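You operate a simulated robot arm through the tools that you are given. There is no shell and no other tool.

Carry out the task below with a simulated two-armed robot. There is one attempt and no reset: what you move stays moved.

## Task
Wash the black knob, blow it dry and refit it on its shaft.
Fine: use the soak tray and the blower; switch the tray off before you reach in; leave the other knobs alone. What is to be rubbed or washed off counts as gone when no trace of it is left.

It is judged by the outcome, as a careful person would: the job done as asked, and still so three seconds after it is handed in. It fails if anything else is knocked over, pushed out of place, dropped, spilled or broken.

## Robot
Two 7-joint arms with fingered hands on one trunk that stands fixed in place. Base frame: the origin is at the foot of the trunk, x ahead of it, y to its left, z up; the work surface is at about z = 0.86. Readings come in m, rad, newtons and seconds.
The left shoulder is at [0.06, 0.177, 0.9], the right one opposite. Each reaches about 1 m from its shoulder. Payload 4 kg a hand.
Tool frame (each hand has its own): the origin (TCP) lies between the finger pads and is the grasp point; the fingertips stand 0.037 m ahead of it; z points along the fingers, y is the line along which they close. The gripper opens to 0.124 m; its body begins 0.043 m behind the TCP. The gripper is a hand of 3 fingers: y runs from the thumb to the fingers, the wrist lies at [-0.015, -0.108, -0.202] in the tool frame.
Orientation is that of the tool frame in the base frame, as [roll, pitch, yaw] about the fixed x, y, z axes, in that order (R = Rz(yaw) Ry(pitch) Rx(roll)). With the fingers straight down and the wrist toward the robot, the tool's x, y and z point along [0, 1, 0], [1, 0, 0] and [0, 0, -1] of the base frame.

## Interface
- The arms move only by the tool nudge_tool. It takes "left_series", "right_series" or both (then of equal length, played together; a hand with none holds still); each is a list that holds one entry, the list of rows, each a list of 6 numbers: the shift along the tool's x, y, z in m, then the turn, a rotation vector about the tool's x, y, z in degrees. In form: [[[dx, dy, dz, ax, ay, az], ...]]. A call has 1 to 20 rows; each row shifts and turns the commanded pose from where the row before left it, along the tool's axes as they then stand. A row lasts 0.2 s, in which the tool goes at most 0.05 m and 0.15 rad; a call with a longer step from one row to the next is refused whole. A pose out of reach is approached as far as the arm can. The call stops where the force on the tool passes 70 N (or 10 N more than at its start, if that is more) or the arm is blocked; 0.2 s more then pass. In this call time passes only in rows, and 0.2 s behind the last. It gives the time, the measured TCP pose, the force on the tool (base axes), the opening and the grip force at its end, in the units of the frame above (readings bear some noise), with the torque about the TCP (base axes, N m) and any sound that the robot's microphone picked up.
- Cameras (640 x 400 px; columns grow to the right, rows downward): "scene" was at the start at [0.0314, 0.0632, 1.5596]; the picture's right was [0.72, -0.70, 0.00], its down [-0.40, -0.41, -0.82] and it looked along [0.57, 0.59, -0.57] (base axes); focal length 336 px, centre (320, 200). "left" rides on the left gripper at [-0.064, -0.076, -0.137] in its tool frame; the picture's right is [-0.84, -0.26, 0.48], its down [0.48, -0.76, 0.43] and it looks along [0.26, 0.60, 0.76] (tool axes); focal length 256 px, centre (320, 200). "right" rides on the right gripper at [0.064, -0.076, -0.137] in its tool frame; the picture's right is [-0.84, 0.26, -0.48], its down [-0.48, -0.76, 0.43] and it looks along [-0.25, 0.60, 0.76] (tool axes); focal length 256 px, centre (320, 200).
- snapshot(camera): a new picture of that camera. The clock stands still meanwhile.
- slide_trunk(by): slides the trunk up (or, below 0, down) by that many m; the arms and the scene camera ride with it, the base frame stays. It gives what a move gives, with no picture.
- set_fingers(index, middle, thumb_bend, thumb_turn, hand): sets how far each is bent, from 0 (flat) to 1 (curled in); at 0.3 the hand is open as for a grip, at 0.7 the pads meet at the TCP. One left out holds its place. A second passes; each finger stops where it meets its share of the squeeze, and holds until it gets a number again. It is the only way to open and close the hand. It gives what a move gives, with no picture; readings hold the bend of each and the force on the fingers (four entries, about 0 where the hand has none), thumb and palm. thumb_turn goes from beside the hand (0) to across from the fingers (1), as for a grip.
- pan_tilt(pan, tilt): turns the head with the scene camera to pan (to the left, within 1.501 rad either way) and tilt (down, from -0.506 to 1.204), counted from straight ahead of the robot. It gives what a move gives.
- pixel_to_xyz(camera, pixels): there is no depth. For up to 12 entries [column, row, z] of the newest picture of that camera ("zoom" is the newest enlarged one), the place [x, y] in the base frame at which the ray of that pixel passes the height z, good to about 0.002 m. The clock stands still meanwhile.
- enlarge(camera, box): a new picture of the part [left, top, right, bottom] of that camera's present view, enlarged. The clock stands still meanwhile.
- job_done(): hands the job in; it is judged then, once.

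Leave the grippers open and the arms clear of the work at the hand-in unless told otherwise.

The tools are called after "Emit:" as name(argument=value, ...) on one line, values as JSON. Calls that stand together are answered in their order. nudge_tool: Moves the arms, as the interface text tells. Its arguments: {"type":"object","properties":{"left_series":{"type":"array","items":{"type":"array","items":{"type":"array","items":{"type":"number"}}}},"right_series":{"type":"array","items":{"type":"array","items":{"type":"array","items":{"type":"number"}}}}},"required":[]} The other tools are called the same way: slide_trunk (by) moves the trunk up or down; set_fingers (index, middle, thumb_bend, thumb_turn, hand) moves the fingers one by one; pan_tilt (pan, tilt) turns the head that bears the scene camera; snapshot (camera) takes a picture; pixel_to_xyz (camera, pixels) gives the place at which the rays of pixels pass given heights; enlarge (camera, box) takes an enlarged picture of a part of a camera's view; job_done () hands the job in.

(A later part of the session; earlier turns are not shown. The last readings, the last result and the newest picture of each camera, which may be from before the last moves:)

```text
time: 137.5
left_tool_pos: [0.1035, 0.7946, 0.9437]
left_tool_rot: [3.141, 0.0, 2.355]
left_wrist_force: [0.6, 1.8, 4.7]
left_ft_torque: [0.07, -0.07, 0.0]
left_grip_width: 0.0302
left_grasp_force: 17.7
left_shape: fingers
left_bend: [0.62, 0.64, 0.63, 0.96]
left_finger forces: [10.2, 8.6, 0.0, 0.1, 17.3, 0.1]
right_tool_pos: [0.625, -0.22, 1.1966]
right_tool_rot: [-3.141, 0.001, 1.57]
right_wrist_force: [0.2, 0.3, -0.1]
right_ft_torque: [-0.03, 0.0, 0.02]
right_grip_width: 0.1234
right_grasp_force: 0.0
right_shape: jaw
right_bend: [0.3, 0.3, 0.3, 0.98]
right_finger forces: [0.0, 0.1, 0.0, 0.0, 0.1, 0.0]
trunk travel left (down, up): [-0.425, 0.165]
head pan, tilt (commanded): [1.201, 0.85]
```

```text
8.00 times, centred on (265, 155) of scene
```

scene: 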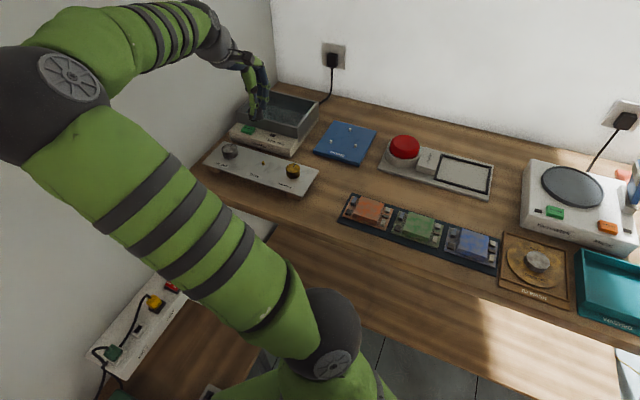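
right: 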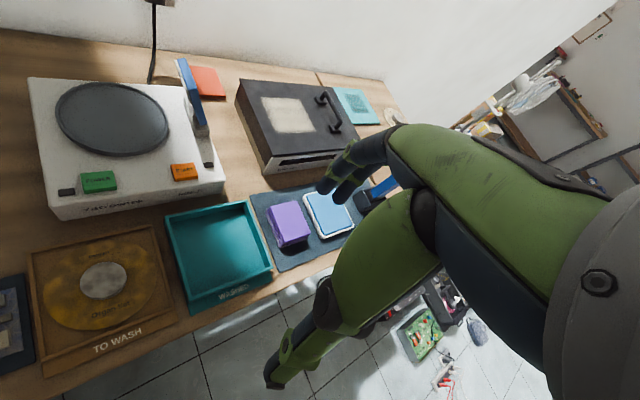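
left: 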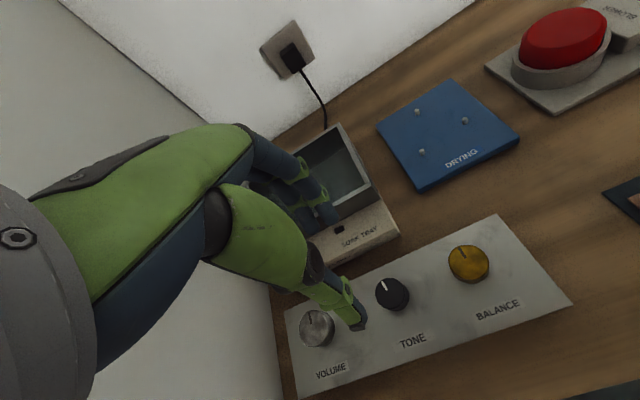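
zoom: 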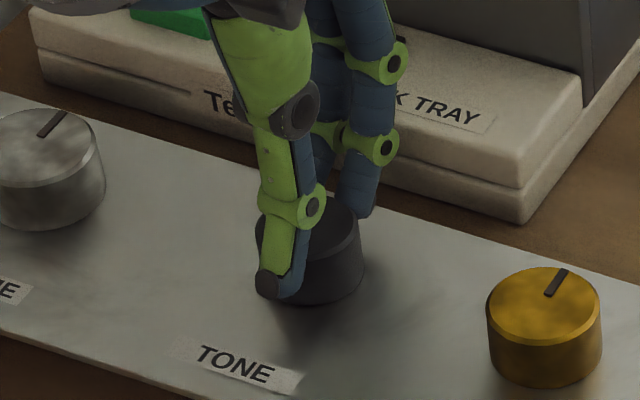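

Small lateral force (≈2 N), the knob moved only slightly. I continue with 2 mm more in 1 mm steps.

Emit:
nudge_tool(left_series=[[[0.001, 0, 0, 0, 0, 0], [0, 0, 0, 0, 0, 0]]])

Emit:
nudge_tool(left_series=[[[0.001, 0, 0, 0, 0, 0], [0, 0, 0, 0, 0, 0]]])

Emit:
enlarge(camera="scene", box=[235, 130, 295, 180])

```text
time: 138.1
left_tool_pos: [0.1033, 0.7938, 0.9436]
left_tool_rot: [3.141, 0.0, 2.357]
left_wrist_force: [2.2, -1.2, 5.1]
left_ft_torque: [-0.02, -0.12, -0.02]
left_grip_width: 0.0304
left_grasp_force: 18.8
left_shape: fingers
left_bend: [0.62, 0.64, 0.63, 0.96]
left_finger forces: [10.4, 7.9, 0.0, 0.0, 18.1, 0.1]
right_tool_pos: [0.6247, -0.2214, 1.1971]
right_tool_rot: [-3.141, 0.0, 1.571]
right_wrist_force: [0.0, 0.2, 0.4]
right_ft_torque: [-0.04, 0.01, 0.01]
right_grip_width: 0.1235
right_grasp_force: 0.0
right_shape: jaw
right_bend: [0.3, 0.3, 0.3, 0.98]
right_finger forces: [0.0, 0.1, 0.0, 0.0, 0.1, 0.1]
trunk travel left (down, up): [-0.425, 0.165]
head pan, tilt (commanded): [1.201, 0.85]
```

```text
time: 138.7
left_tool_pos: [0.1024, 0.7956, 0.9432]
left_tool_rot: [3.142, 0.0, 2.357]
left_wrist_force: [3.9, -3.0, 5.2]
left_ft_torque: [-0.07, -0.21, -0.05]
left_grip_width: 0.0303
left_grasp_force: 17.7
left_shape: fingers
left_bend: [0.62, 0.64, 0.63, 0.96]
left_finger forces: [10.8, 7.3, 0.0, 0.1, 17.8, 0.0]
right_tool_pos: [0.6255, -0.2233, 1.1963]
right_tool_rot: [-3.141, 0.001, 1.57]
right_wrist_force: [-0.4, -0.2, -0.1]
right_ft_torque: [0.02, 0.03, 0.0]
right_grip_width: 0.1234
right_grasp_force: 0.0
right_shape: jaw
right_bend: [0.3, 0.3, 0.3, 0.98]
right_finger forces: [0.1, 0.1, 0.1, 0.1, 0.0, 0.0]
trunk travel left (down, up): [-0.425, 0.165]
head pan, tilt (commanded): [1.201, 0.85]
```

```text
8.00 times, centred on (265, 155) of scene
```

zoom: 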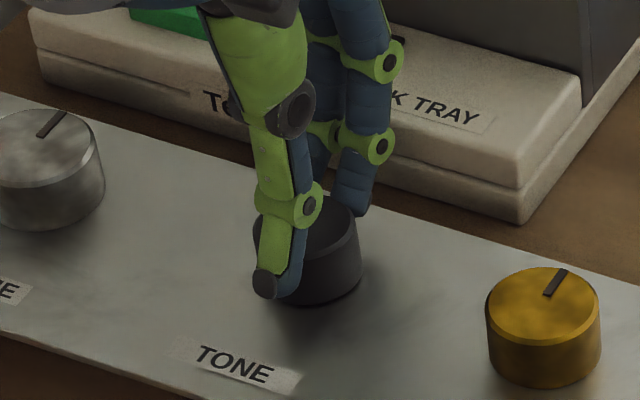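

Now the sideways force grew to ~5 N, and I press the knob down with ~5 N at the same time, so friction could drag the panel. I stop that: first I relieve by raising 2 mm, then re-check panel reference points.

Emit:
nudge_tool(left_series=[[[0, 0, -0.001, 0, 0, 0], [0, 0, -0.001, 0, 0, 0]]])

Emit:
enlarge(camera="scene", box=[235, 130, 295, 180])

Emit:
enlarge(camera="scene", box=[200, 130, 310, 200])

```text
time: 139.3
left_tool_pos: [0.1012, 0.7956, 0.9443]
left_tool_rot: [3.141, 0.0, 2.358]
left_wrist_force: [0.4, 0.5, 0.4]
left_ft_torque: [0.0, 0.01, 0.0]
left_grip_width: 0.0303
left_grasp_force: 16.9
left_shape: fingers
left_bend: [0.62, 0.64, 0.63, 0.96]
left_finger forces: [9.4, 7.9, 0.0, 0.1, 16.8, 0.1]
right_tool_pos: [0.625, -0.2219, 1.1969]
right_tool_rot: [3.141, 0.001, 1.571]
right_wrist_force: [0.2, -0.8, 0.1]
right_ft_torque: [0.0, 0.01, -0.02]
right_grip_width: 0.1235
right_grasp_force: 0.0
right_shape: jaw
right_bend: [0.3, 0.3, 0.3, 0.98]
right_finger forces: [0.0, 0.1, 0.0, 0.0, 0.0, 0.1]
trunk travel left (down, up): [-0.425, 0.165]
head pan, tilt (commanded): [1.201, 0.85]
```

```text
8.00 times, centred on (265, 155) of scene
```

zoom: 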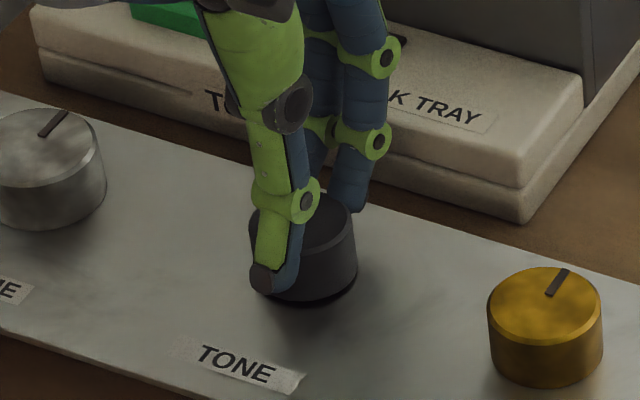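

```text
5.71 times, centred on (255, 165) of scene
```

zoom: 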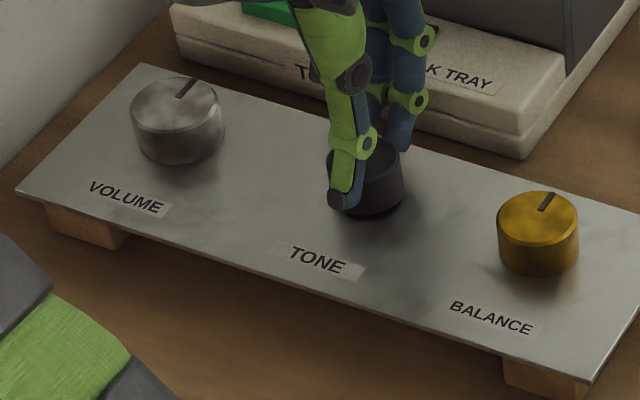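

After relieving, the forces are ~0, the panel is exactly at its old place, and the knob moved to its original centred spot (edges 327–402 in the zoom vs 326–403 at the start). I lower 1 mm to seat it and release.

Emit:
nudge_tool(left_series=[[[0, 0, 0.001, 0, 0, 0]]])

Emit:
enlarge(camera="scene", box=[235, 130, 295, 180])

```text
time: 139.7
left_tool_pos: [0.1024, 0.7959, 0.9443]
left_tool_rot: [-3.14, -0.001, 2.359]
left_wrist_force: [-0.5, -0.8, 0.0]
left_ft_torque: [0.02, -0.01, 0.02]
left_grip_width: 0.0299
left_grasp_force: 17.0
left_shape: fingers
left_bend: [0.62, 0.64, 0.63, 0.96]
left_finger forces: [9.4, 8.0, 0.0, 0.0, 16.8, 0.0]
right_tool_pos: [0.6256, -0.2234, 1.198]
right_tool_rot: [-3.141, 0.001, 1.573]
right_wrist_force: [0.4, -0.4, -0.4]
right_ft_torque: [-0.02, 0.05, 0.03]
right_grip_width: 0.1238
right_grasp_force: 0.0
right_shape: jaw
right_bend: [0.3, 0.3, 0.3, 0.98]
right_finger forces: [0.0, 0.1, 0.0, 0.1, 0.0, 0.0]
trunk travel left (down, up): [-0.425, 0.165]
head pan, tilt (commanded): [1.201, 0.85]
```

```text
8.00 times, centred on (265, 155) of scene
```

zoom: 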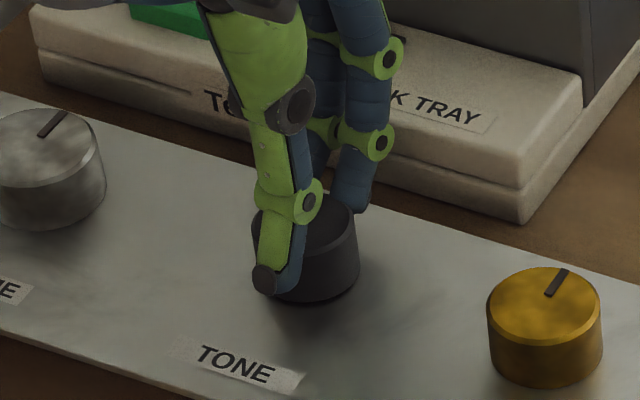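

Still no load; another 1 mm to touch, then open.

Emit:
nudge_tool(left_series=[[[0, 0, 0.001, 0, 0, 0]]])

Emit:
set_fingers(hand="left", index=0.5, middle=0.5, thumb_bend=0.5)

Emit:
enlarge(camera="scene", box=[235, 130, 295, 180])

Emit:
enlarge(camera="left", box=[260, 180, 420, 340])

```text
time: 140.1
left_tool_pos: [0.1026, 0.7951, 0.9437]
left_tool_rot: [3.141, 0.0, 2.357]
left_wrist_force: [-0.4, -0.4, 2.0]
left_ft_torque: [0.02, -0.01, 0.01]
left_grip_width: 0.0303
left_grasp_force: 17.2
left_shape: fingers
left_bend: [0.62, 0.64, 0.63, 0.96]
left_finger forces: [9.5, 8.1, 0.1, 0.0, 16.8, 0.0]
right_tool_pos: [0.6258, -0.2217, 1.1973]
right_tool_rot: [-3.14, 0.001, 1.571]
right_wrist_force: [-0.5, 0.5, 0.1]
right_ft_torque: [0.01, -0.05, -0.01]
right_grip_width: 0.1235
right_grasp_force: 0.1
right_shape: jaw
right_bend: [0.3, 0.3, 0.3, 0.98]
right_finger forces: [0.0, 0.0, 0.0, 0.1, 0.1, 0.0]
trunk travel left (down, up): [-0.425, 0.165]
head pan, tilt (commanded): [1.201, 0.85]
```

```text
time: 141.1
left_tool_pos: [0.1019, 0.7951, 0.9433]
left_tool_rot: [3.141, 0.001, 2.356]
left_wrist_force: [-0.5, 0.4, 0.5]
left_ft_torque: [0.02, -0.03, -0.03]
left_grip_width: 0.0619
left_grasp_force: 0.1
left_shape: fingers
left_bend: [0.5, 0.5, 0.5, 0.97]
left_finger forces: [0.1, 0.1, 0.0, 0.0, 0.0, 0.0]
right_tool_pos: [0.6255, -0.2213, 1.1974]
right_tool_rot: [-3.141, -0.001, 1.572]
right_wrist_force: [-0.9, -0.7, -0.3]
right_ft_torque: [0.0, 0.03, -0.01]
right_grip_width: 0.1238
right_grasp_force: 0.0
right_shape: jaw
right_bend: [0.3, 0.3, 0.3, 0.98]
right_finger forces: [0.1, 0.1, 0.0, 0.0, 0.1, 0.0]
trunk travel left (down, up): [-0.425, 0.165]
head pan, tilt (commanded): [1.201, 0.85]
```

```text
8.00 times, centred on (265, 155) of scene
```

zoom: 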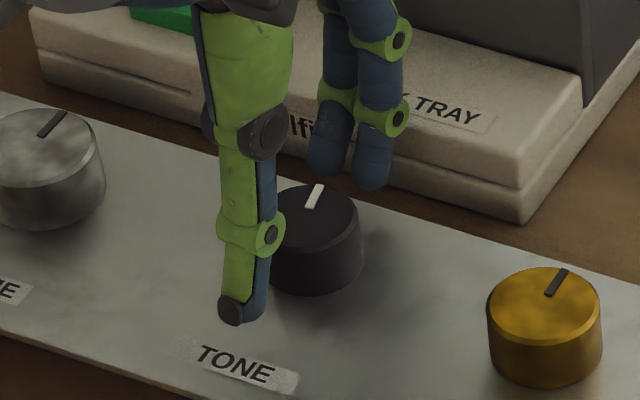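

```text
2.50 times, centred on (340, 260) of left
```

zoom: 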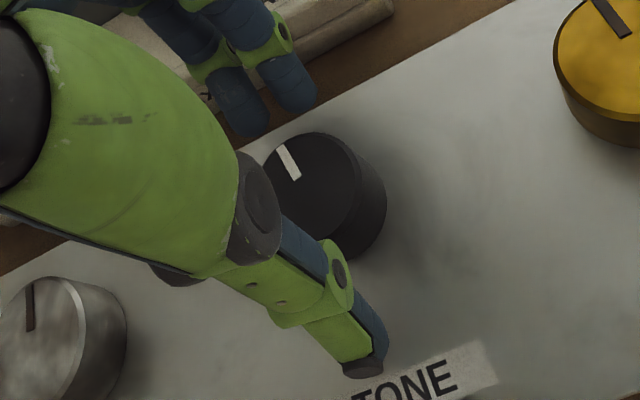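

After opening, the knob has shifted toward the back (its lower edge went from row ~303 to ~293 in the zoom). I lift the hand away to inspect it properly.

Emit:
nudge_tool(left_series=[[[0, 0, -0.005, 0, 0, 0], [0, 0, -0.01, 0, 0, 0], [0, 0, -0.02, 0, 0, 0], [0, 0, -0.03, 0, 0, 0], [0, 0, -0.03, 0, 0, 0], [0, 0, -0.03, 0, 0, 0], [0, 0, -0.03, 0, 0, 0]]])

Emit:
enlarge(camera="scene", box=[248, 145, 284, 175])

Emit:
enlarge(camera="scene", box=[200, 130, 310, 200])

Emit:
snapshot(camera="left")

Emit:
enlarge(camera="left", box=[360, 265, 430, 325])

```text
time: 142.7
left_tool_pos: [0.1005, 0.7957, 1.0985]
left_tool_rot: [-3.139, 0.0, 2.355]
left_wrist_force: [-0.1, -1.0, 0.3]
left_ft_torque: [-0.04, 0.0, -0.02]
left_grip_width: 0.0619
left_grasp_force: 0.0
left_shape: fingers
left_bend: [0.5, 0.5, 0.5, 0.98]
left_finger forces: [0.1, 0.1, 0.0, 0.1, 0.0, 0.0]
right_tool_pos: [0.6266, -0.2211, 1.1973]
right_tool_rot: [3.141, 0.0, 1.571]
right_wrist_force: [-0.6, 0.5, -0.2]
right_ft_torque: [0.01, 0.02, 0.01]
right_grip_width: 0.1236
right_grasp_force: 0.1
right_shape: jaw
right_bend: [0.3, 0.3, 0.3, 0.98]
right_finger forces: [0.0, 0.1, 0.0, 0.1, 0.1, 0.0]
trunk travel left (down, up): [-0.425, 0.165]
head pan, tilt (commanded): [1.201, 0.85]
```

```text
13.33 times, centred on (266, 160) of scene
```

zoom: 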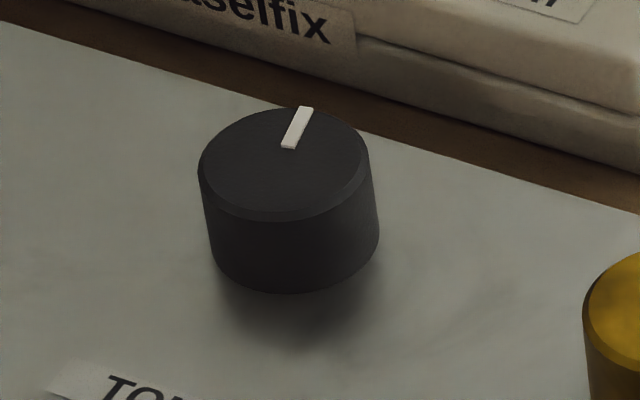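

```text
5.71 times, centred on (255, 165) of scene
```

zoom: 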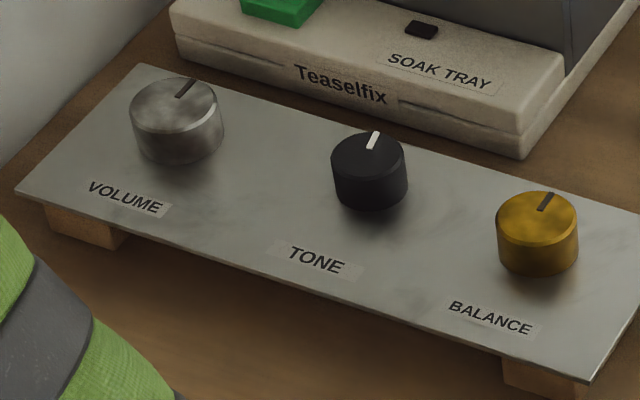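

```text
taken
```

left: 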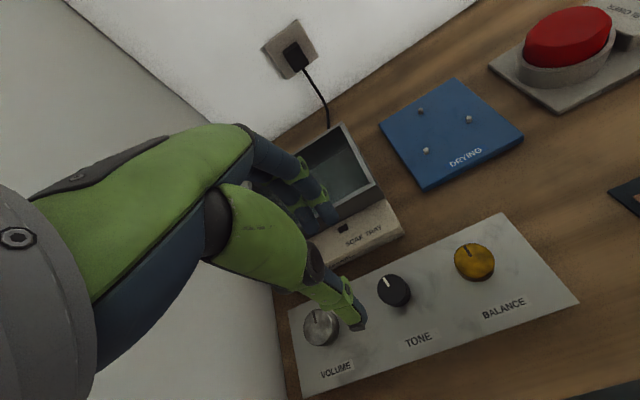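

```text
6.67 times, centred on (395, 295) of left
```

zoom: 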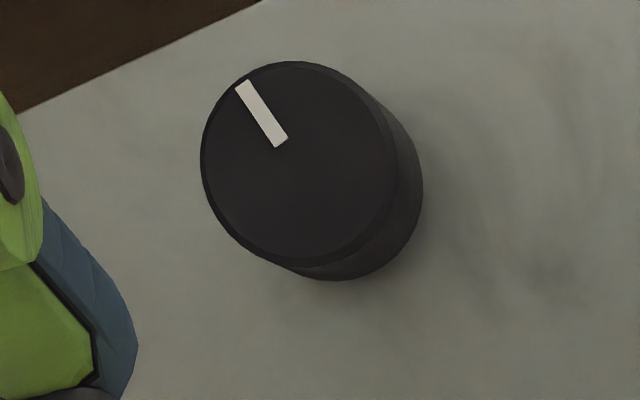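

I need a clear look at whether it is seated. I compare close-ups of the black knob and the untouched gold knob.

Emit:
enlarge(camera="scene", box=[252, 150, 276, 170])

Emit:
enlarge(camera="scene", box=[280, 160, 304, 180])

Emit:
enlarge(camera="left", box=[375, 270, 415, 305])

Emit:
enlarge(camera="left", box=[450, 240, 500, 282])

```text
16.00 times, centred on (264, 160) of scene
```

zoom: 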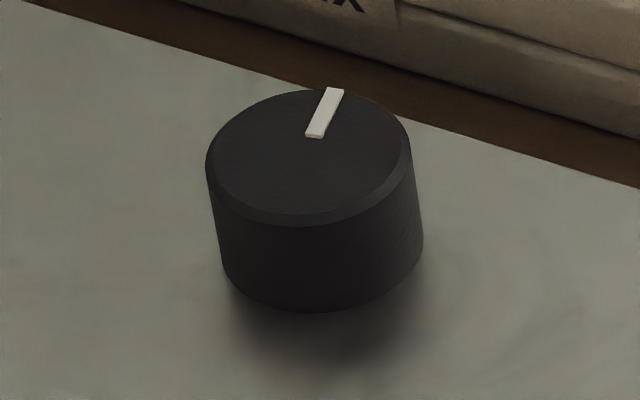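

```text
16.00 times, centred on (292, 170) of scene
```

zoom: 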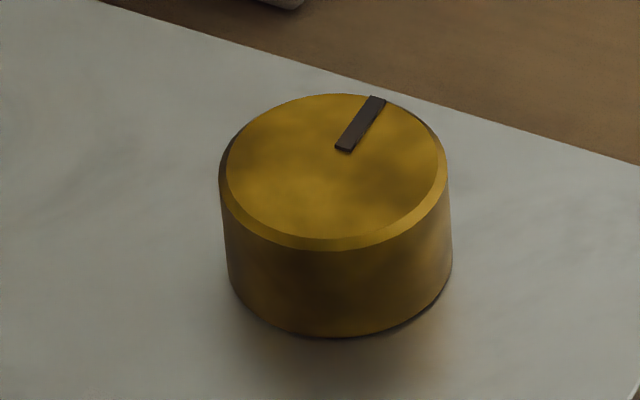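

```text
11.43 times, centred on (395, 288) of left
```

zoom: 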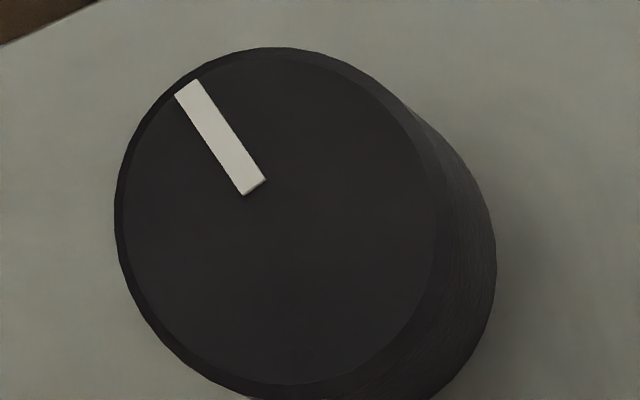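

```text
9.52 times, centred on (475, 261) of left
```

zoom: 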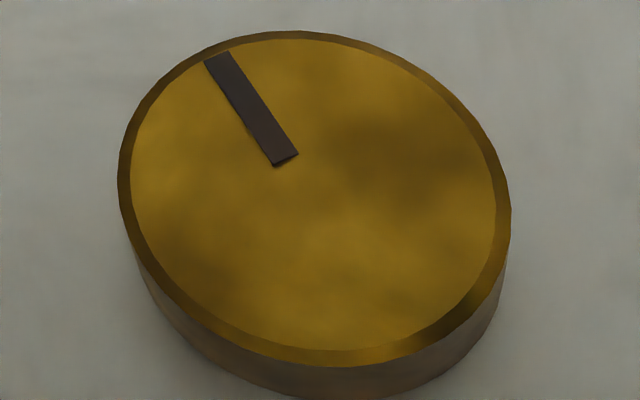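

I triangulate the top rims of the black and gold knobs with both cameras (repeated queries to average out noise): scene black (263.28,157.31), gold (292.81,168.25); left black (391.68,289.92), gold (474.42,260.84).

Emit:
snapshot(camera="scene")

Emit:
pixel_to_xyz(camera="scene", pixels=[[263.28, 157.31, 0.9], [263.28, 157.31, 0.9], [263.28, 157.31, 0.92], [263.28, 157.31, 0.92], [263.28, 157.31, 0.94], [263.28, 157.31, 0.94], [292.81, 168.25, 0.9], [292.81, 168.25, 0.9], [292.81, 168.25, 0.92], [292.81, 168.25, 0.92], [292.81, 168.25, 0.94], [292.81, 168.25, 0.94]])

Emit:
pixel_to_xyz(camera="left", pixels=[[391.68, 289.92, 0.9], [391.68, 289.92, 0.9], [391.68, 289.92, 0.92], [391.68, 289.92, 0.92], [391.68, 289.92, 0.94], [391.68, 289.92, 0.94], [474.42, 260.84, 0.9], [474.42, 260.84, 0.9], [474.42, 260.84, 0.92], [474.42, 260.84, 0.92], [474.42, 260.84, 0.94], [474.42, 260.84, 0.94]])

```text
taken
```

scene: 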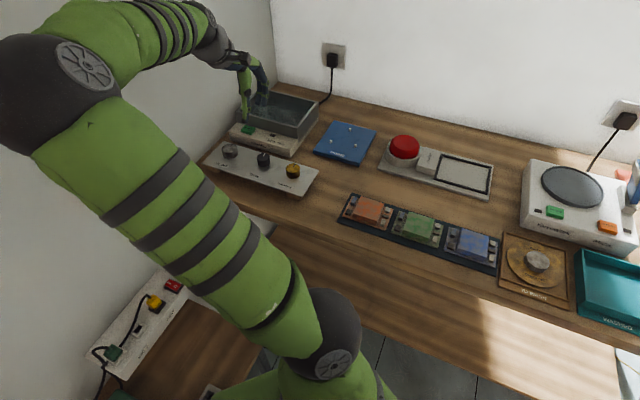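

```text
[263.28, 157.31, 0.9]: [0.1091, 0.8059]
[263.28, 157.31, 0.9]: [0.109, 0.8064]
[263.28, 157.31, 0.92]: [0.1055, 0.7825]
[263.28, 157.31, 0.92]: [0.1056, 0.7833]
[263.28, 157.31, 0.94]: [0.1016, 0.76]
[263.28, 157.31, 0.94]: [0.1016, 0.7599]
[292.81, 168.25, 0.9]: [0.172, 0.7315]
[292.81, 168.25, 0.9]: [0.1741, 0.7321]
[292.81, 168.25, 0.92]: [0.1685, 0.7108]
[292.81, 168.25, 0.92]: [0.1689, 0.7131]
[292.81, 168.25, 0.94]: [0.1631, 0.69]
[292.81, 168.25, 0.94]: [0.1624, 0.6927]
```

```text
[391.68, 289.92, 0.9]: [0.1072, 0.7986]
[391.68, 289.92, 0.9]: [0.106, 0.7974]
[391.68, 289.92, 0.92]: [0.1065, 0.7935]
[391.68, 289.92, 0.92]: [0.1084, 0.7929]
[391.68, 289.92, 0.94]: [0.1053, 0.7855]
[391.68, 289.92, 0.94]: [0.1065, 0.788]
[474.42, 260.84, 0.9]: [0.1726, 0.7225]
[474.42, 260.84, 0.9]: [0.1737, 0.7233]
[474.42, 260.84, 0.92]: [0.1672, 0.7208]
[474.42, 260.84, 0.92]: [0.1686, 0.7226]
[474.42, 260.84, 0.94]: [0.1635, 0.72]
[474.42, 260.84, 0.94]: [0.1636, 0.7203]
```

Black rim centre: (0.107, 0.7956, 0.909); gold's rim height is 0.9095, so the black knob is down on the panel at the right height and upright – only its lateral position is off. I compute the shaft's axis from my earlier close-up pixel (263.34,164.69 at the panel, and its top (263.06,161.9)).

Emit:
pixel_to_xyz(camera="scene", pixels=[[263.34, 164.69, 0.888], [263.34, 164.69, 0.888], [263.34, 164.69, 0.888], [263.06, 161.9, 0.9], [263.06, 161.9, 0.9], [263.06, 161.9, 0.903], [263.06, 161.9, 0.903], [263.06, 161.9, 0.906], [263.06, 161.9, 0.906]])

```text
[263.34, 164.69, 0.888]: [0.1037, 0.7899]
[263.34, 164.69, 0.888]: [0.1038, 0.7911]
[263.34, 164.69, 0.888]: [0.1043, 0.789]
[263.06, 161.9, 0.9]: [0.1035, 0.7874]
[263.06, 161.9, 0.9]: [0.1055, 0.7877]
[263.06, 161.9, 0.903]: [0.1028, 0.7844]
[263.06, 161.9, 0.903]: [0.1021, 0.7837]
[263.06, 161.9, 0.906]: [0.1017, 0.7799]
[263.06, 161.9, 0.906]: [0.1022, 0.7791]
```

Result: shaft axis S≈(0.1037, 0.7897); the knob was originally at (0.1039, 0.7904) but now sits at (0.107, 0.7956) – about 6 mm off, although down on the panel. I'll re-grip it with the hand truly centred on it, raise it 3 mm, carry it (−3.3, −5.9) mm and set it down again. First descend centred on the knob.

Emit:
nudge_tool(left_series=[[[-0.0028, 0.0052, 0.03, 0, 0, 0], [0, 0, 0.03, 0, 0, 0], [0, 0, 0.03, 0, 0, 0], [0, 0, 0.03, 0, 0, 0], [0, 0, 0.02, 0, 0, 0], [0, 0, 0.01, 0, 0, 0], [0, 0, 0, 0, 0, 0]]])

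Emit:
nudge_tool(left_series=[[[0, 0, 0, 0, 0, 0]]])

Emit:
nudge_tool(left_series=[[[0, 0, 0, 0, 0, 0]]])

Emit:
enlarge(camera="left", box=[260, 180, 420, 340])

Emit:
enlarge(camera="scene", box=[235, 130, 295, 180])

```text
time: 144.3
left_tool_pos: [0.108, 0.797, 0.9455]
left_tool_rot: [3.141, -0.001, 2.355]
left_wrist_force: [-0.9, 0.4, 0.7]
left_ft_torque: [0.01, 0.01, 0.0]
left_grip_width: 0.0623
left_grasp_force: 0.2
left_shape: fingers
left_bend: [0.5, 0.5, 0.5, 0.98]
left_finger forces: [0.1, 0.0, 0.1, 0.0, 0.0, 0.1]
right_tool_pos: [0.6258, -0.222, 1.1969]
right_tool_rot: [3.141, 0.0, 1.572]
right_wrist_force: [0.4, 0.5, -0.4]
right_ft_torque: [0.02, -0.01, -0.05]
right_grip_width: 0.1236
right_grasp_force: 0.0
right_shape: jaw
right_bend: [0.3, 0.3, 0.3, 0.98]
right_finger forces: [0.0, 0.0, 0.0, 0.0, 0.0, 0.0]
trunk travel left (down, up): [-0.425, 0.165]
head pan, tilt (commanded): [1.201, 0.85]
```

```text
time: 144.7
left_tool_pos: [0.1085, 0.7971, 0.9453]
left_tool_rot: [3.14, 0.0, 2.357]
left_wrist_force: [1.3, 0.4, -0.1]
left_ft_torque: [0.01, -0.04, 0.0]
left_grip_width: 0.0621
left_grasp_force: 0.1
left_shape: fingers
left_bend: [0.5, 0.5, 0.5, 0.98]
left_finger forces: [0.1, 0.1, 0.1, 0.0, 0.0, 0.0]
right_tool_pos: [0.6255, -0.2218, 1.1974]
right_tool_rot: [-3.142, -0.001, 1.57]
right_wrist_force: [-0.1, 0.6, -0.2]
right_ft_torque: [0.04, -0.04, -0.01]
right_grip_width: 0.1236
right_grasp_force: 0.1
right_shape: jaw
right_bend: [0.3, 0.3, 0.3, 0.98]
right_finger forces: [0.0, 0.1, 0.0, 0.0, 0.0, 0.1]
trunk travel left (down, up): [-0.425, 0.165]
head pan, tilt (commanded): [1.201, 0.85]
```

```text
time: 145.1
left_tool_pos: [0.1087, 0.7973, 0.9452]
left_tool_rot: [3.139, -0.001, 2.356]
left_wrist_force: [0.4, 0.7, -0.2]
left_ft_torque: [0.02, 0.01, -0.02]
left_grip_width: 0.062
left_grasp_force: 0.0
left_shape: fingers
left_bend: [0.5, 0.5, 0.5, 0.98]
left_finger forces: [0.0, 0.1, 0.1, 0.1, 0.0, 0.0]
right_tool_pos: [0.6259, -0.2219, 1.1979]
right_tool_rot: [3.141, 0.0, 1.57]
right_wrist_force: [0.4, -0.8, -1.6]
right_ft_torque: [-0.01, 0.02, 0.0]
right_grip_width: 0.1236
right_grasp_force: 0.1
right_shape: jaw
right_bend: [0.3, 0.3, 0.3, 0.98]
right_finger forces: [0.0, 0.0, 0.1, 0.0, 0.0, 0.1]
trunk travel left (down, up): [-0.425, 0.165]
head pan, tilt (commanded): [1.201, 0.85]
```

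```text
2.50 times, centred on (340, 260) of left
```

zoom: 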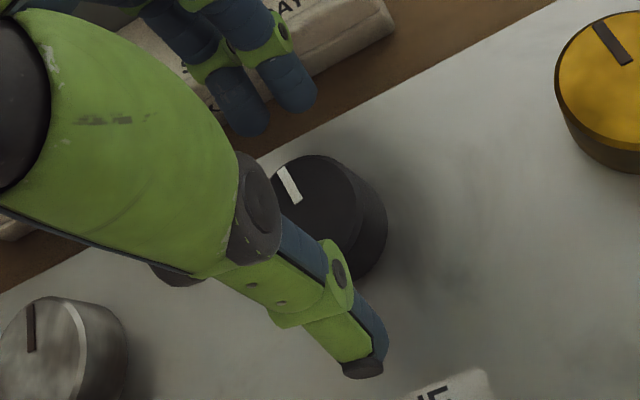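

```text
8.00 times, centred on (265, 155) of scene
```

zoom: 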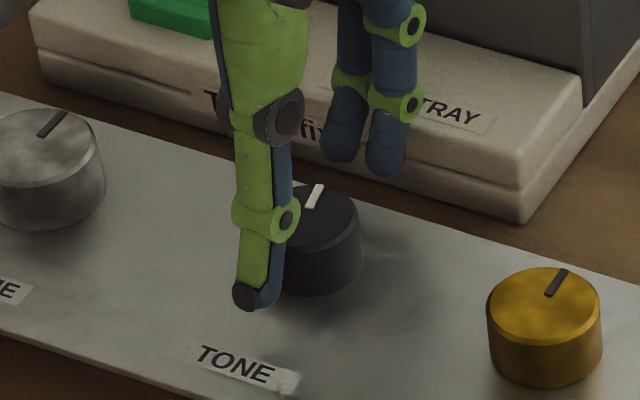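

Near-centred. I trim tool y −1.5 mm, lower 2.8 mm and close.

Emit:
nudge_tool(left_series=[[[-0.0003, -0.0015, 0.0028, 0, 0, 0], [0, 0, 0, 0, 0, 0]]])

Emit:
set_fingers(hand="left", index=0.7, middle=0.7, thumb_bend=0.7)

Emit:
enlarge(camera="scene", box=[235, 130, 295, 180])

Emit:
enlarge(camera="left", box=[260, 180, 420, 340])

```text
time: 145.7
left_tool_pos: [0.1075, 0.7951, 0.9431]
left_tool_rot: [3.14, 0.0, 2.357]
left_wrist_force: [-0.1, 1.0, -0.3]
left_ft_torque: [0.0, -0.01, 0.0]
left_grip_width: 0.0623
left_grasp_force: 0.1
left_shape: fingers
left_bend: [0.5, 0.5, 0.5, 0.98]
left_finger forces: [0.0, 0.0, 0.0, 0.0, 0.0, 0.0]
right_tool_pos: [0.6249, -0.2219, 1.1978]
right_tool_rot: [3.142, 0.0, 1.571]
right_wrist_force: [0.0, 0.0, 0.1]
right_ft_torque: [-0.02, -0.01, -0.04]
right_grip_width: 0.1235
right_grasp_force: 0.1
right_shape: jaw
right_bend: [0.3, 0.3, 0.3, 0.98]
right_finger forces: [0.0, 0.0, 0.0, 0.0, 0.0, 0.0]
trunk travel left (down, up): [-0.425, 0.165]
head pan, tilt (commanded): [1.201, 0.85]
```

```text
time: 146.7
left_tool_pos: [0.1072, 0.7953, 0.9429]
left_tool_rot: [3.142, 0.001, 2.356]
left_wrist_force: [0.4, -0.5, 0.9]
left_ft_torque: [0.02, -0.05, -0.02]
left_grip_width: 0.028
left_grasp_force: 16.0
left_shape: fingers
left_bend: [0.63, 0.64, 0.63, 0.96]
left_finger forces: [8.2, 9.1, 0.0, 0.0, 15.5, 0.1]
right_tool_pos: [0.6249, -0.2217, 1.1974]
right_tool_rot: [3.141, 0.0, 1.571]
right_wrist_force: [0.0, 0.2, 1.0]
right_ft_torque: [0.0, -0.02, 0.02]
right_grip_width: 0.1234
right_grasp_force: 0.1
right_shape: jaw
right_bend: [0.3, 0.3, 0.3, 0.98]
right_finger forces: [0.1, 0.0, 0.2, 0.1, 0.0, 0.0]
trunk travel left (down, up): [-0.425, 0.165]
head pan, tilt (commanded): [1.201, 0.85]
```

```text
8.00 times, centred on (265, 155) of scene
```

zoom: 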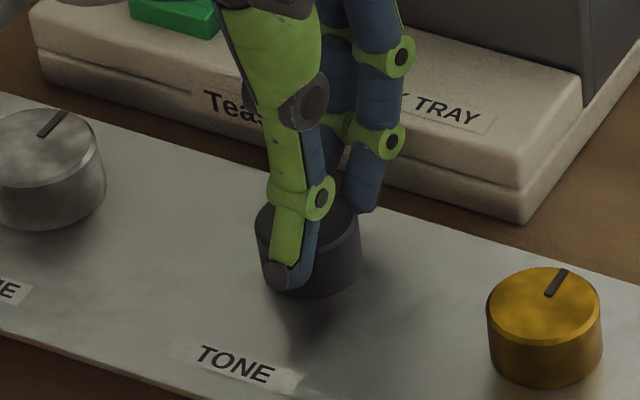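

```text
2.50 times, centred on (340, 260) of left
```

zoom: 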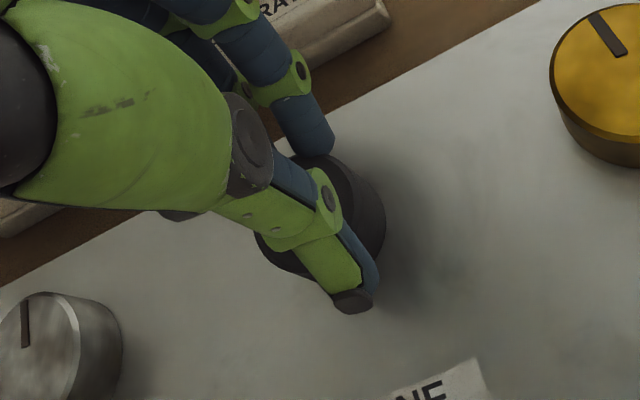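

Balanced grip this time (bends 0.63/0.64/0.63, near-zero wrist force). I raise 3 mm and carry it by (−3.3, −5.9) mm, i.e. tool (−1.8, −6.5) mm, watching the force.

Emit:
nudge_tool(left_series=[[[0, 0, -0.0015, 0, 0, 0], [0, 0, -0.0015, 0, 0, 0]]])

Emit:
nudge_tool(left_series=[[[-0.0006, -0.0022, 0, 0, 0, 0]]])

Emit:
enlarge(camera="scene", box=[235, 130, 295, 180])

```text
time: 147.3
left_tool_pos: [0.1065, 0.7965, 0.9468]
left_tool_rot: [3.14, 0.0, 2.355]
left_wrist_force: [0.1, 0.4, -0.4]
left_ft_torque: [0.0, -0.01, 0.01]
left_grip_width: 0.0279
left_grasp_force: 16.1
left_shape: fingers
left_bend: [0.63, 0.64, 0.64, 0.96]
left_finger forces: [8.2, 8.7, 0.0, 0.0, 15.3, 0.1]
right_tool_pos: [0.6256, -0.2203, 1.1967]
right_tool_rot: [3.141, -0.002, 1.571]
right_wrist_force: [-0.4, -0.2, 0.2]
right_ft_torque: [0.0, 0.0, 0.01]
right_grip_width: 0.1235
right_grasp_force: 0.2
right_shape: jaw
right_bend: [0.3, 0.3, 0.3, 0.98]
right_finger forces: [0.0, 0.1, 0.0, 0.0, 0.0, 0.1]
trunk travel left (down, up): [-0.425, 0.165]
head pan, tilt (commanded): [1.201, 0.85]
```

```text
time: 147.7
left_tool_pos: [0.1047, 0.7945, 0.9461]
left_tool_rot: [-3.141, 0.0, 2.357]
left_wrist_force: [0.6, 0.0, -0.9]
left_ft_torque: [0.0, -0.02, -0.02]
left_grip_width: 0.0277
left_grasp_force: 16.4
left_shape: fingers
left_bend: [0.63, 0.64, 0.64, 0.96]
left_finger forces: [8.3, 8.7, 0.0, 0.1, 15.3, 0.1]
right_tool_pos: [0.6252, -0.2215, 1.1976]
right_tool_rot: [-3.141, -0.001, 1.57]
right_wrist_force: [-0.1, 0.3, 1.2]
right_ft_torque: [0.01, -0.02, -0.01]
right_grip_width: 0.1234
right_grasp_force: 0.1
right_shape: jaw
right_bend: [0.3, 0.3, 0.3, 0.98]
right_finger forces: [0.0, 0.1, 0.0, 0.0, 0.1, 0.0]
trunk travel left (down, up): [-0.425, 0.165]
head pan, tilt (commanded): [1.201, 0.85]
```

```text
8.00 times, centred on (265, 155) of scene
```

zoom: 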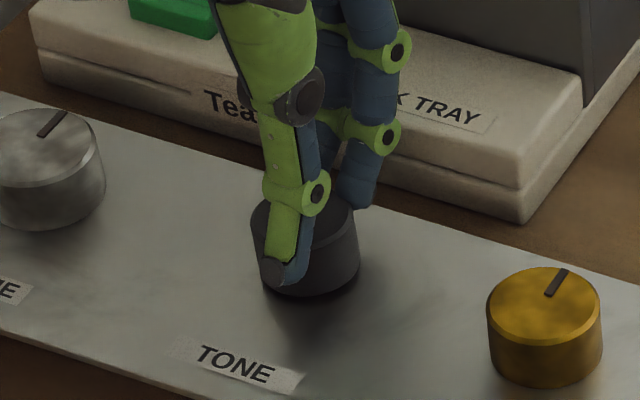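

No resistance. I continue the remaining steps.

Emit:
nudge_tool(left_series=[[[-0.0006, -0.0022, 0, 0, 0, 0]]])

Emit:
nudge_tool(left_series=[[[-0.0006, -0.0021, 0, 0, 0, 0]]])

Emit:
nudge_tool(left_series=[[[0, 0, 0, 0, 0, 0]]])

Emit:
enlarge(camera="scene", box=[248, 145, 284, 175])

Emit:
enlarge(camera="scene", box=[200, 130, 310, 200])

```text
time: 148.1
left_tool_pos: [0.1044, 0.7913, 0.9463]
left_tool_rot: [-3.141, -0.003, 2.357]
left_wrist_force: [0.0, -0.7, 0.2]
left_ft_torque: [0.04, 0.03, -0.02]
left_grip_width: 0.0278
left_grasp_force: 16.0
left_shape: fingers
left_bend: [0.63, 0.64, 0.64, 0.96]
left_finger forces: [8.3, 8.7, 0.0, 0.1, 15.2, 0.1]
right_tool_pos: [0.6262, -0.2212, 1.197]
right_tool_rot: [3.14, 0.0, 1.571]
right_wrist_force: [-0.2, -0.1, 0.4]
right_ft_torque: [0.0, -0.02, -0.01]
right_grip_width: 0.1237
right_grasp_force: 0.2
right_shape: jaw
right_bend: [0.3, 0.3, 0.3, 0.98]
right_finger forces: [0.1, 0.1, 0.0, 0.1, 0.0, 0.0]
trunk travel left (down, up): [-0.425, 0.165]
head pan, tilt (commanded): [1.201, 0.85]
```

```text
time: 148.5
left_tool_pos: [0.1032, 0.7896, 0.9467]
left_tool_rot: [3.141, 0.0, 2.358]
left_wrist_force: [0.3, 0.4, 0.7]
left_ft_torque: [0.0, -0.01, 0.01]
left_grip_width: 0.028
left_grasp_force: 16.0
left_shape: fingers
left_bend: [0.63, 0.64, 0.64, 0.96]
left_finger forces: [8.3, 8.7, 0.1, 0.0, 15.3, 0.1]
right_tool_pos: [0.626, -0.2216, 1.1958]
right_tool_rot: [-3.142, -0.001, 1.571]
right_wrist_force: [0.4, 0.0, 0.7]
right_ft_torque: [-0.02, -0.01, -0.03]
right_grip_width: 0.1236
right_grasp_force: 0.0
right_shape: jaw
right_bend: [0.3, 0.3, 0.3, 0.98]
right_finger forces: [0.0, 0.0, 0.1, 0.1, 0.1, 0.0]
trunk travel left (down, up): [-0.425, 0.165]
head pan, tilt (commanded): [1.201, 0.85]
```

```text
time: 148.9
left_tool_pos: [0.1032, 0.7904, 0.9472]
left_tool_rot: [3.141, 0.0, 2.357]
left_wrist_force: [-0.2, -0.4, -0.2]
left_ft_torque: [0.01, 0.02, 0.0]
left_grip_width: 0.0277
left_grasp_force: 16.0
left_shape: fingers
left_bend: [0.63, 0.64, 0.64, 0.96]
left_finger forces: [8.3, 8.6, 0.0, 0.0, 15.3, 0.0]
right_tool_pos: [0.6252, -0.2218, 1.1973]
right_tool_rot: [3.139, -0.001, 1.57]
right_wrist_force: [0.0, 0.2, 0.3]
right_ft_torque: [-0.02, -0.02, -0.01]
right_grip_width: 0.1239
right_grasp_force: 0.1
right_shape: jaw
right_bend: [0.3, 0.3, 0.3, 0.98]
right_finger forces: [0.1, 0.0, 0.0, 0.0, 0.0, 0.1]
trunk travel left (down, up): [-0.425, 0.165]
head pan, tilt (commanded): [1.201, 0.85]
```

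```text
13.33 times, centred on (266, 160) of scene
```

zoom: 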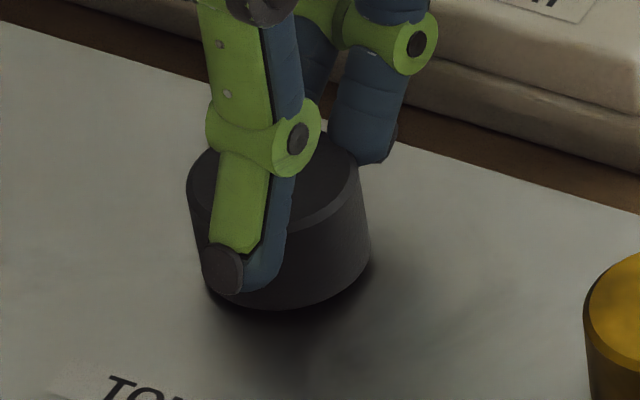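

```text
5.71 times, centred on (255, 165) of scene
```

zoom: 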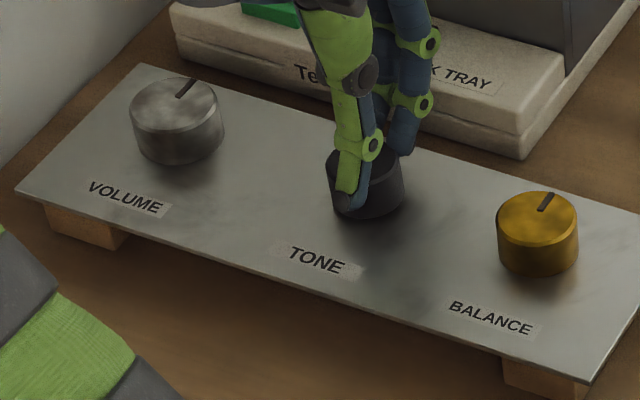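

Free movement, so the hollow in the knob is wide and centring must be done by eye. I recompute the shaft's base centre more carefully (scene pixel (263.34,164.19) at z 0.888; averaged), and the same for the gold knob for calibration.

Emit:
pixel_to_xyz(camera="scene", pixels=[[263.34, 164.19, 0.888], [263.34, 164.19, 0.888], [263.34, 164.19, 0.888], [263.34, 164.19, 0.888], [263.1, 162.3, 0.897], [263.1, 162.3, 0.897], [263.1, 162.3, 0.899], [263.1, 162.3, 0.899], [263.1, 162.3, 0.901], [263.1, 162.3, 0.901]])

```text
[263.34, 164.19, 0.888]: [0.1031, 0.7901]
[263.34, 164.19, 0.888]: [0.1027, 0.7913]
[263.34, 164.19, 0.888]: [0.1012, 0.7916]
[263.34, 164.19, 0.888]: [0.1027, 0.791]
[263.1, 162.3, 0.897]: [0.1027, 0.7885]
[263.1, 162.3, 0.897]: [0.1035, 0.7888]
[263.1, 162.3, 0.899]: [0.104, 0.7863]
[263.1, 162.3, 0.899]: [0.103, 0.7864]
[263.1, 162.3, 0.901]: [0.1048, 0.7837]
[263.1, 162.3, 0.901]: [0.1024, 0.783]
```

S≈(0.1033, 0.790). The held knob is about 3–4 mm too far forward. I move it tool (+1.5, +3.0) mm, then look again.

Emit:
nudge_tool(left_series=[[[0.0008, 0.0015, 0, 0, 0, 0], [0.0007, 0.0015, 0, 0, 0, 0], [0, 0, 0, 0, 0, 0]]])

Emit:
nudge_tool(left_series=[[[0, 0, 0, 0, 0, 0]]])

Emit:
enlarge(camera="scene", box=[248, 145, 284, 175])

```text
time: 149.7
left_tool_pos: [0.1038, 0.7937, 0.9469]
left_tool_rot: [-3.141, 0.0, 2.358]
left_wrist_force: [-0.6, -0.3, -0.7]
left_ft_torque: [-0.01, 0.0, 0.04]
left_grip_width: 0.0281
left_grasp_force: 15.9
left_shape: fingers
left_bend: [0.63, 0.64, 0.64, 0.96]
left_finger forces: [8.3, 8.7, 0.0, 0.0, 15.3, 0.0]
right_tool_pos: [0.6251, -0.2207, 1.1972]
right_tool_rot: [-3.14, -0.001, 1.571]
right_wrist_force: [0.7, 0.1, -0.8]
right_ft_torque: [0.03, 0.0, -0.01]
right_grip_width: 0.1235
right_grasp_force: 0.1
right_shape: jaw
right_bend: [0.3, 0.3, 0.3, 0.98]
right_finger forces: [0.0, 0.0, 0.0, 0.1, 0.1, 0.0]
trunk travel left (down, up): [-0.425, 0.165]
head pan, tilt (commanded): [1.201, 0.85]
```

```text
time: 150.1
left_tool_pos: [0.1044, 0.7936, 0.9477]
left_tool_rot: [-3.14, 0.001, 2.355]
left_wrist_force: [0.4, 0.0, 0.5]
left_ft_torque: [-0.02, 0.0, 0.01]
left_grip_width: 0.0281
left_grasp_force: 16.2
left_shape: fingers
left_bend: [0.63, 0.64, 0.64, 0.96]
left_finger forces: [8.3, 8.7, 0.0, 0.1, 15.3, 0.1]
right_tool_pos: [0.6257, -0.2217, 1.1968]
right_tool_rot: [3.141, 0.001, 1.572]
right_wrist_force: [-0.9, 0.1, 0.0]
right_ft_torque: [0.03, 0.01, 0.0]
right_grip_width: 0.1235
right_grasp_force: 0.0
right_shape: jaw
right_bend: [0.3, 0.3, 0.3, 0.98]
right_finger forces: [0.1, 0.1, 0.0, 0.1, 0.0, 0.1]
trunk travel left (down, up): [-0.425, 0.165]
head pan, tilt (commanded): [1.201, 0.85]
```

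```text
13.33 times, centred on (266, 160) of scene
```

zoom: 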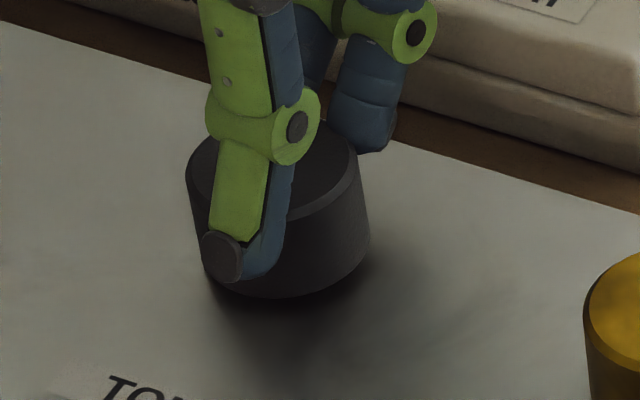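

Now the view matches the target (left 187, right 370, bottom 297 while lifted ~4 mm; target 185/365–370/297). I lower until it presses with about 10 N.

Emit:
nudge_tool(left_series=[[[0.0003, 0, 0.002, 0, 0, 0], [0, 0, 0.0015, 0, 0, 0]]])

Emit:
nudge_tool(left_series=[[[0, 0, 0.001, 0, 0, 0]]])

Emit:
nudge_tool(left_series=[[[0, 0, 0.001, 0, 0, 0]]])

Emit:
enlarge(camera="scene", box=[248, 145, 284, 175])

```text
time: 150.7
left_tool_pos: [0.1044, 0.7943, 0.9443]
left_tool_rot: [-3.141, 0.0, 2.357]
left_wrist_force: [0.6, -0.5, 2.3]
left_ft_torque: [0.01, -0.01, 0.04]
left_grip_width: 0.0282
left_grasp_force: 16.7
left_shape: fingers
left_bend: [0.63, 0.64, 0.64, 0.96]
left_finger forces: [8.2, 9.0, 0.0, 0.1, 15.8, 0.0]
right_tool_pos: [0.6254, -0.2226, 1.1969]
right_tool_rot: [-3.141, -0.001, 1.57]
right_wrist_force: [-0.4, 0.5, 0.2]
right_ft_torque: [0.0, -0.01, 0.03]
right_grip_width: 0.1236
right_grasp_force: 0.0
right_shape: jaw
right_bend: [0.3, 0.3, 0.3, 0.98]
right_finger forces: [0.0, 0.0, 0.0, 0.0, 0.1, 0.0]
trunk travel left (down, up): [-0.425, 0.165]
head pan, tilt (commanded): [1.201, 0.85]
```

```text
time: 151.1
left_tool_pos: [0.1044, 0.7927, 0.9442]
left_tool_rot: [3.141, 0.0, 2.358]
left_wrist_force: [0.7, -0.6, 5.6]
left_ft_torque: [0.03, -0.06, 0.0]
left_grip_width: 0.028
left_grasp_force: 17.2
left_shape: fingers
left_bend: [0.63, 0.64, 0.64, 0.96]
left_finger forces: [8.4, 9.4, 0.0, 0.1, 17.1, 0.1]
right_tool_pos: [0.6255, -0.2222, 1.1977]
right_tool_rot: [3.14, 0.001, 1.57]
right_wrist_force: [0.0, 0.0, 0.0]
right_ft_torque: [-0.02, 0.0, 0.02]
right_grip_width: 0.1237
right_grasp_force: 0.1
right_shape: jaw
right_bend: [0.3, 0.3, 0.3, 0.98]
right_finger forces: [0.0, 0.1, 0.1, 0.1, 0.1, 0.1]
trunk travel left (down, up): [-0.425, 0.165]
head pan, tilt (commanded): [1.201, 0.85]
```

```text
time: 151.5
left_tool_pos: [0.104, 0.7924, 0.9427]
left_tool_rot: [3.141, 0.001, 2.356]
left_wrist_force: [1.0, -0.6, 10.9]
left_ft_torque: [0.0, -0.06, -0.01]
left_grip_width: 0.0279
left_grasp_force: 18.9
left_shape: fingers
left_bend: [0.63, 0.64, 0.63, 0.96]
left_finger forces: [8.7, 9.8, 0.0, 0.0, 18.9, 0.0]
right_tool_pos: [0.626, -0.223, 1.1972]
right_tool_rot: [-3.139, 0.001, 1.571]
right_wrist_force: [1.0, 0.2, -0.1]
right_ft_torque: [0.0, 0.0, 0.0]
right_grip_width: 0.1237
right_grasp_force: 0.0
right_shape: jaw
right_bend: [0.3, 0.3, 0.3, 0.98]
right_finger forces: [0.0, 0.0, 0.0, 0.1, 0.0, 0.0]
trunk travel left (down, up): [-0.425, 0.165]
head pan, tilt (commanded): [1.201, 0.85]
```

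```text
13.33 times, centred on (266, 160) of scene
```

zoom: 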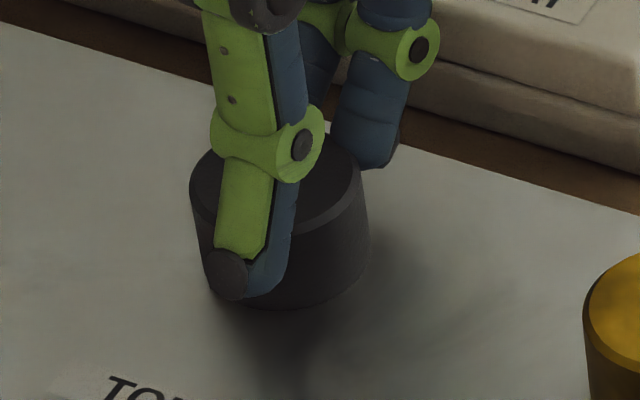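

Pressed at 10.9 N; the outline (left 190, right 371, bottom 310) matches the original (187, 367, 309) within about 1 mm. I open slowly in two stages while it's pressed.

Emit:
set_fingers(hand="left", index=0.6, middle=0.6, thumb_bend=0.6)

Emit:
enlarge(camera="scene", box=[248, 145, 284, 175])

Emit:
set_fingers(hand="left", index=0.5, middle=0.5, thumb_bend=0.5)

Emit:
enlarge(camera="scene", box=[248, 145, 284, 175])

```text
time: 152.5
left_tool_pos: [0.105, 0.7938, 0.9412]
left_tool_rot: [-3.141, 0.001, 2.355]
left_wrist_force: [0.2, 0.2, 1.0]
left_ft_torque: [-0.02, 0.0, 0.01]
left_grip_width: 0.0332
left_grasp_force: 1.1
left_shape: fingers
left_bend: [0.6, 0.6, 0.6, 0.97]
left_finger forces: [0.5, 0.8, 0.0, 0.1, 1.2, 0.0]
right_tool_pos: [0.6264, -0.2215, 1.197]
right_tool_rot: [-3.141, 0.0, 1.57]
right_wrist_force: [0.2, -0.4, -0.8]
right_ft_torque: [0.01, 0.01, -0.01]
right_grip_width: 0.1239
right_grasp_force: 0.0
right_shape: jaw
right_bend: [0.3, 0.3, 0.3, 0.98]
right_finger forces: [0.1, 0.0, 0.0, 0.0, 0.1, 0.0]
trunk travel left (down, up): [-0.425, 0.165]
head pan, tilt (commanded): [1.201, 0.85]
```

```text
13.33 times, centred on (266, 160) of scene
```

zoom: 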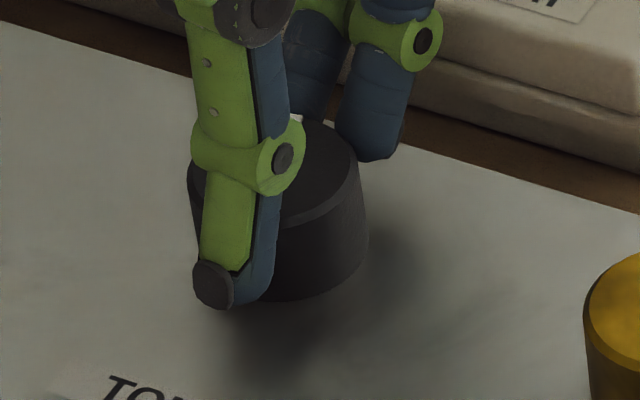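

```text
time: 153.5
left_tool_pos: [0.1048, 0.7935, 0.942]
left_tool_rot: [3.14, -0.001, 2.354]
left_wrist_force: [0.2, 0.4, 0.6]
left_ft_torque: [0.02, 0.01, -0.02]
left_grip_width: 0.0619
left_grasp_force: 0.0
left_shape: fingers
left_bend: [0.5, 0.5, 0.5, 0.97]
left_finger forces: [0.0, 0.0, 0.1, 0.1, 0.0, 0.0]
right_tool_pos: [0.6257, -0.2215, 1.1971]
right_tool_rot: [-3.14, 0.001, 1.572]
right_wrist_force: [0.5, 1.0, 0.2]
right_ft_torque: [0.0, -0.02, 0.02]
right_grip_width: 0.1236
right_grasp_force: 0.0
right_shape: jaw
right_bend: [0.3, 0.3, 0.3, 0.98]
right_finger forces: [0.1, 0.0, 0.0, 0.0, 0.0, 0.0]
trunk travel left (down, up): [-0.425, 0.165]
head pan, tilt (commanded): [1.201, 0.85]
```

```text
13.33 times, centred on (266, 160) of scene
```

zoom: 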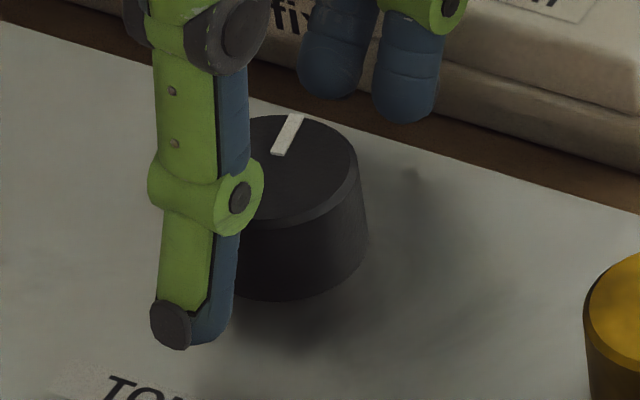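

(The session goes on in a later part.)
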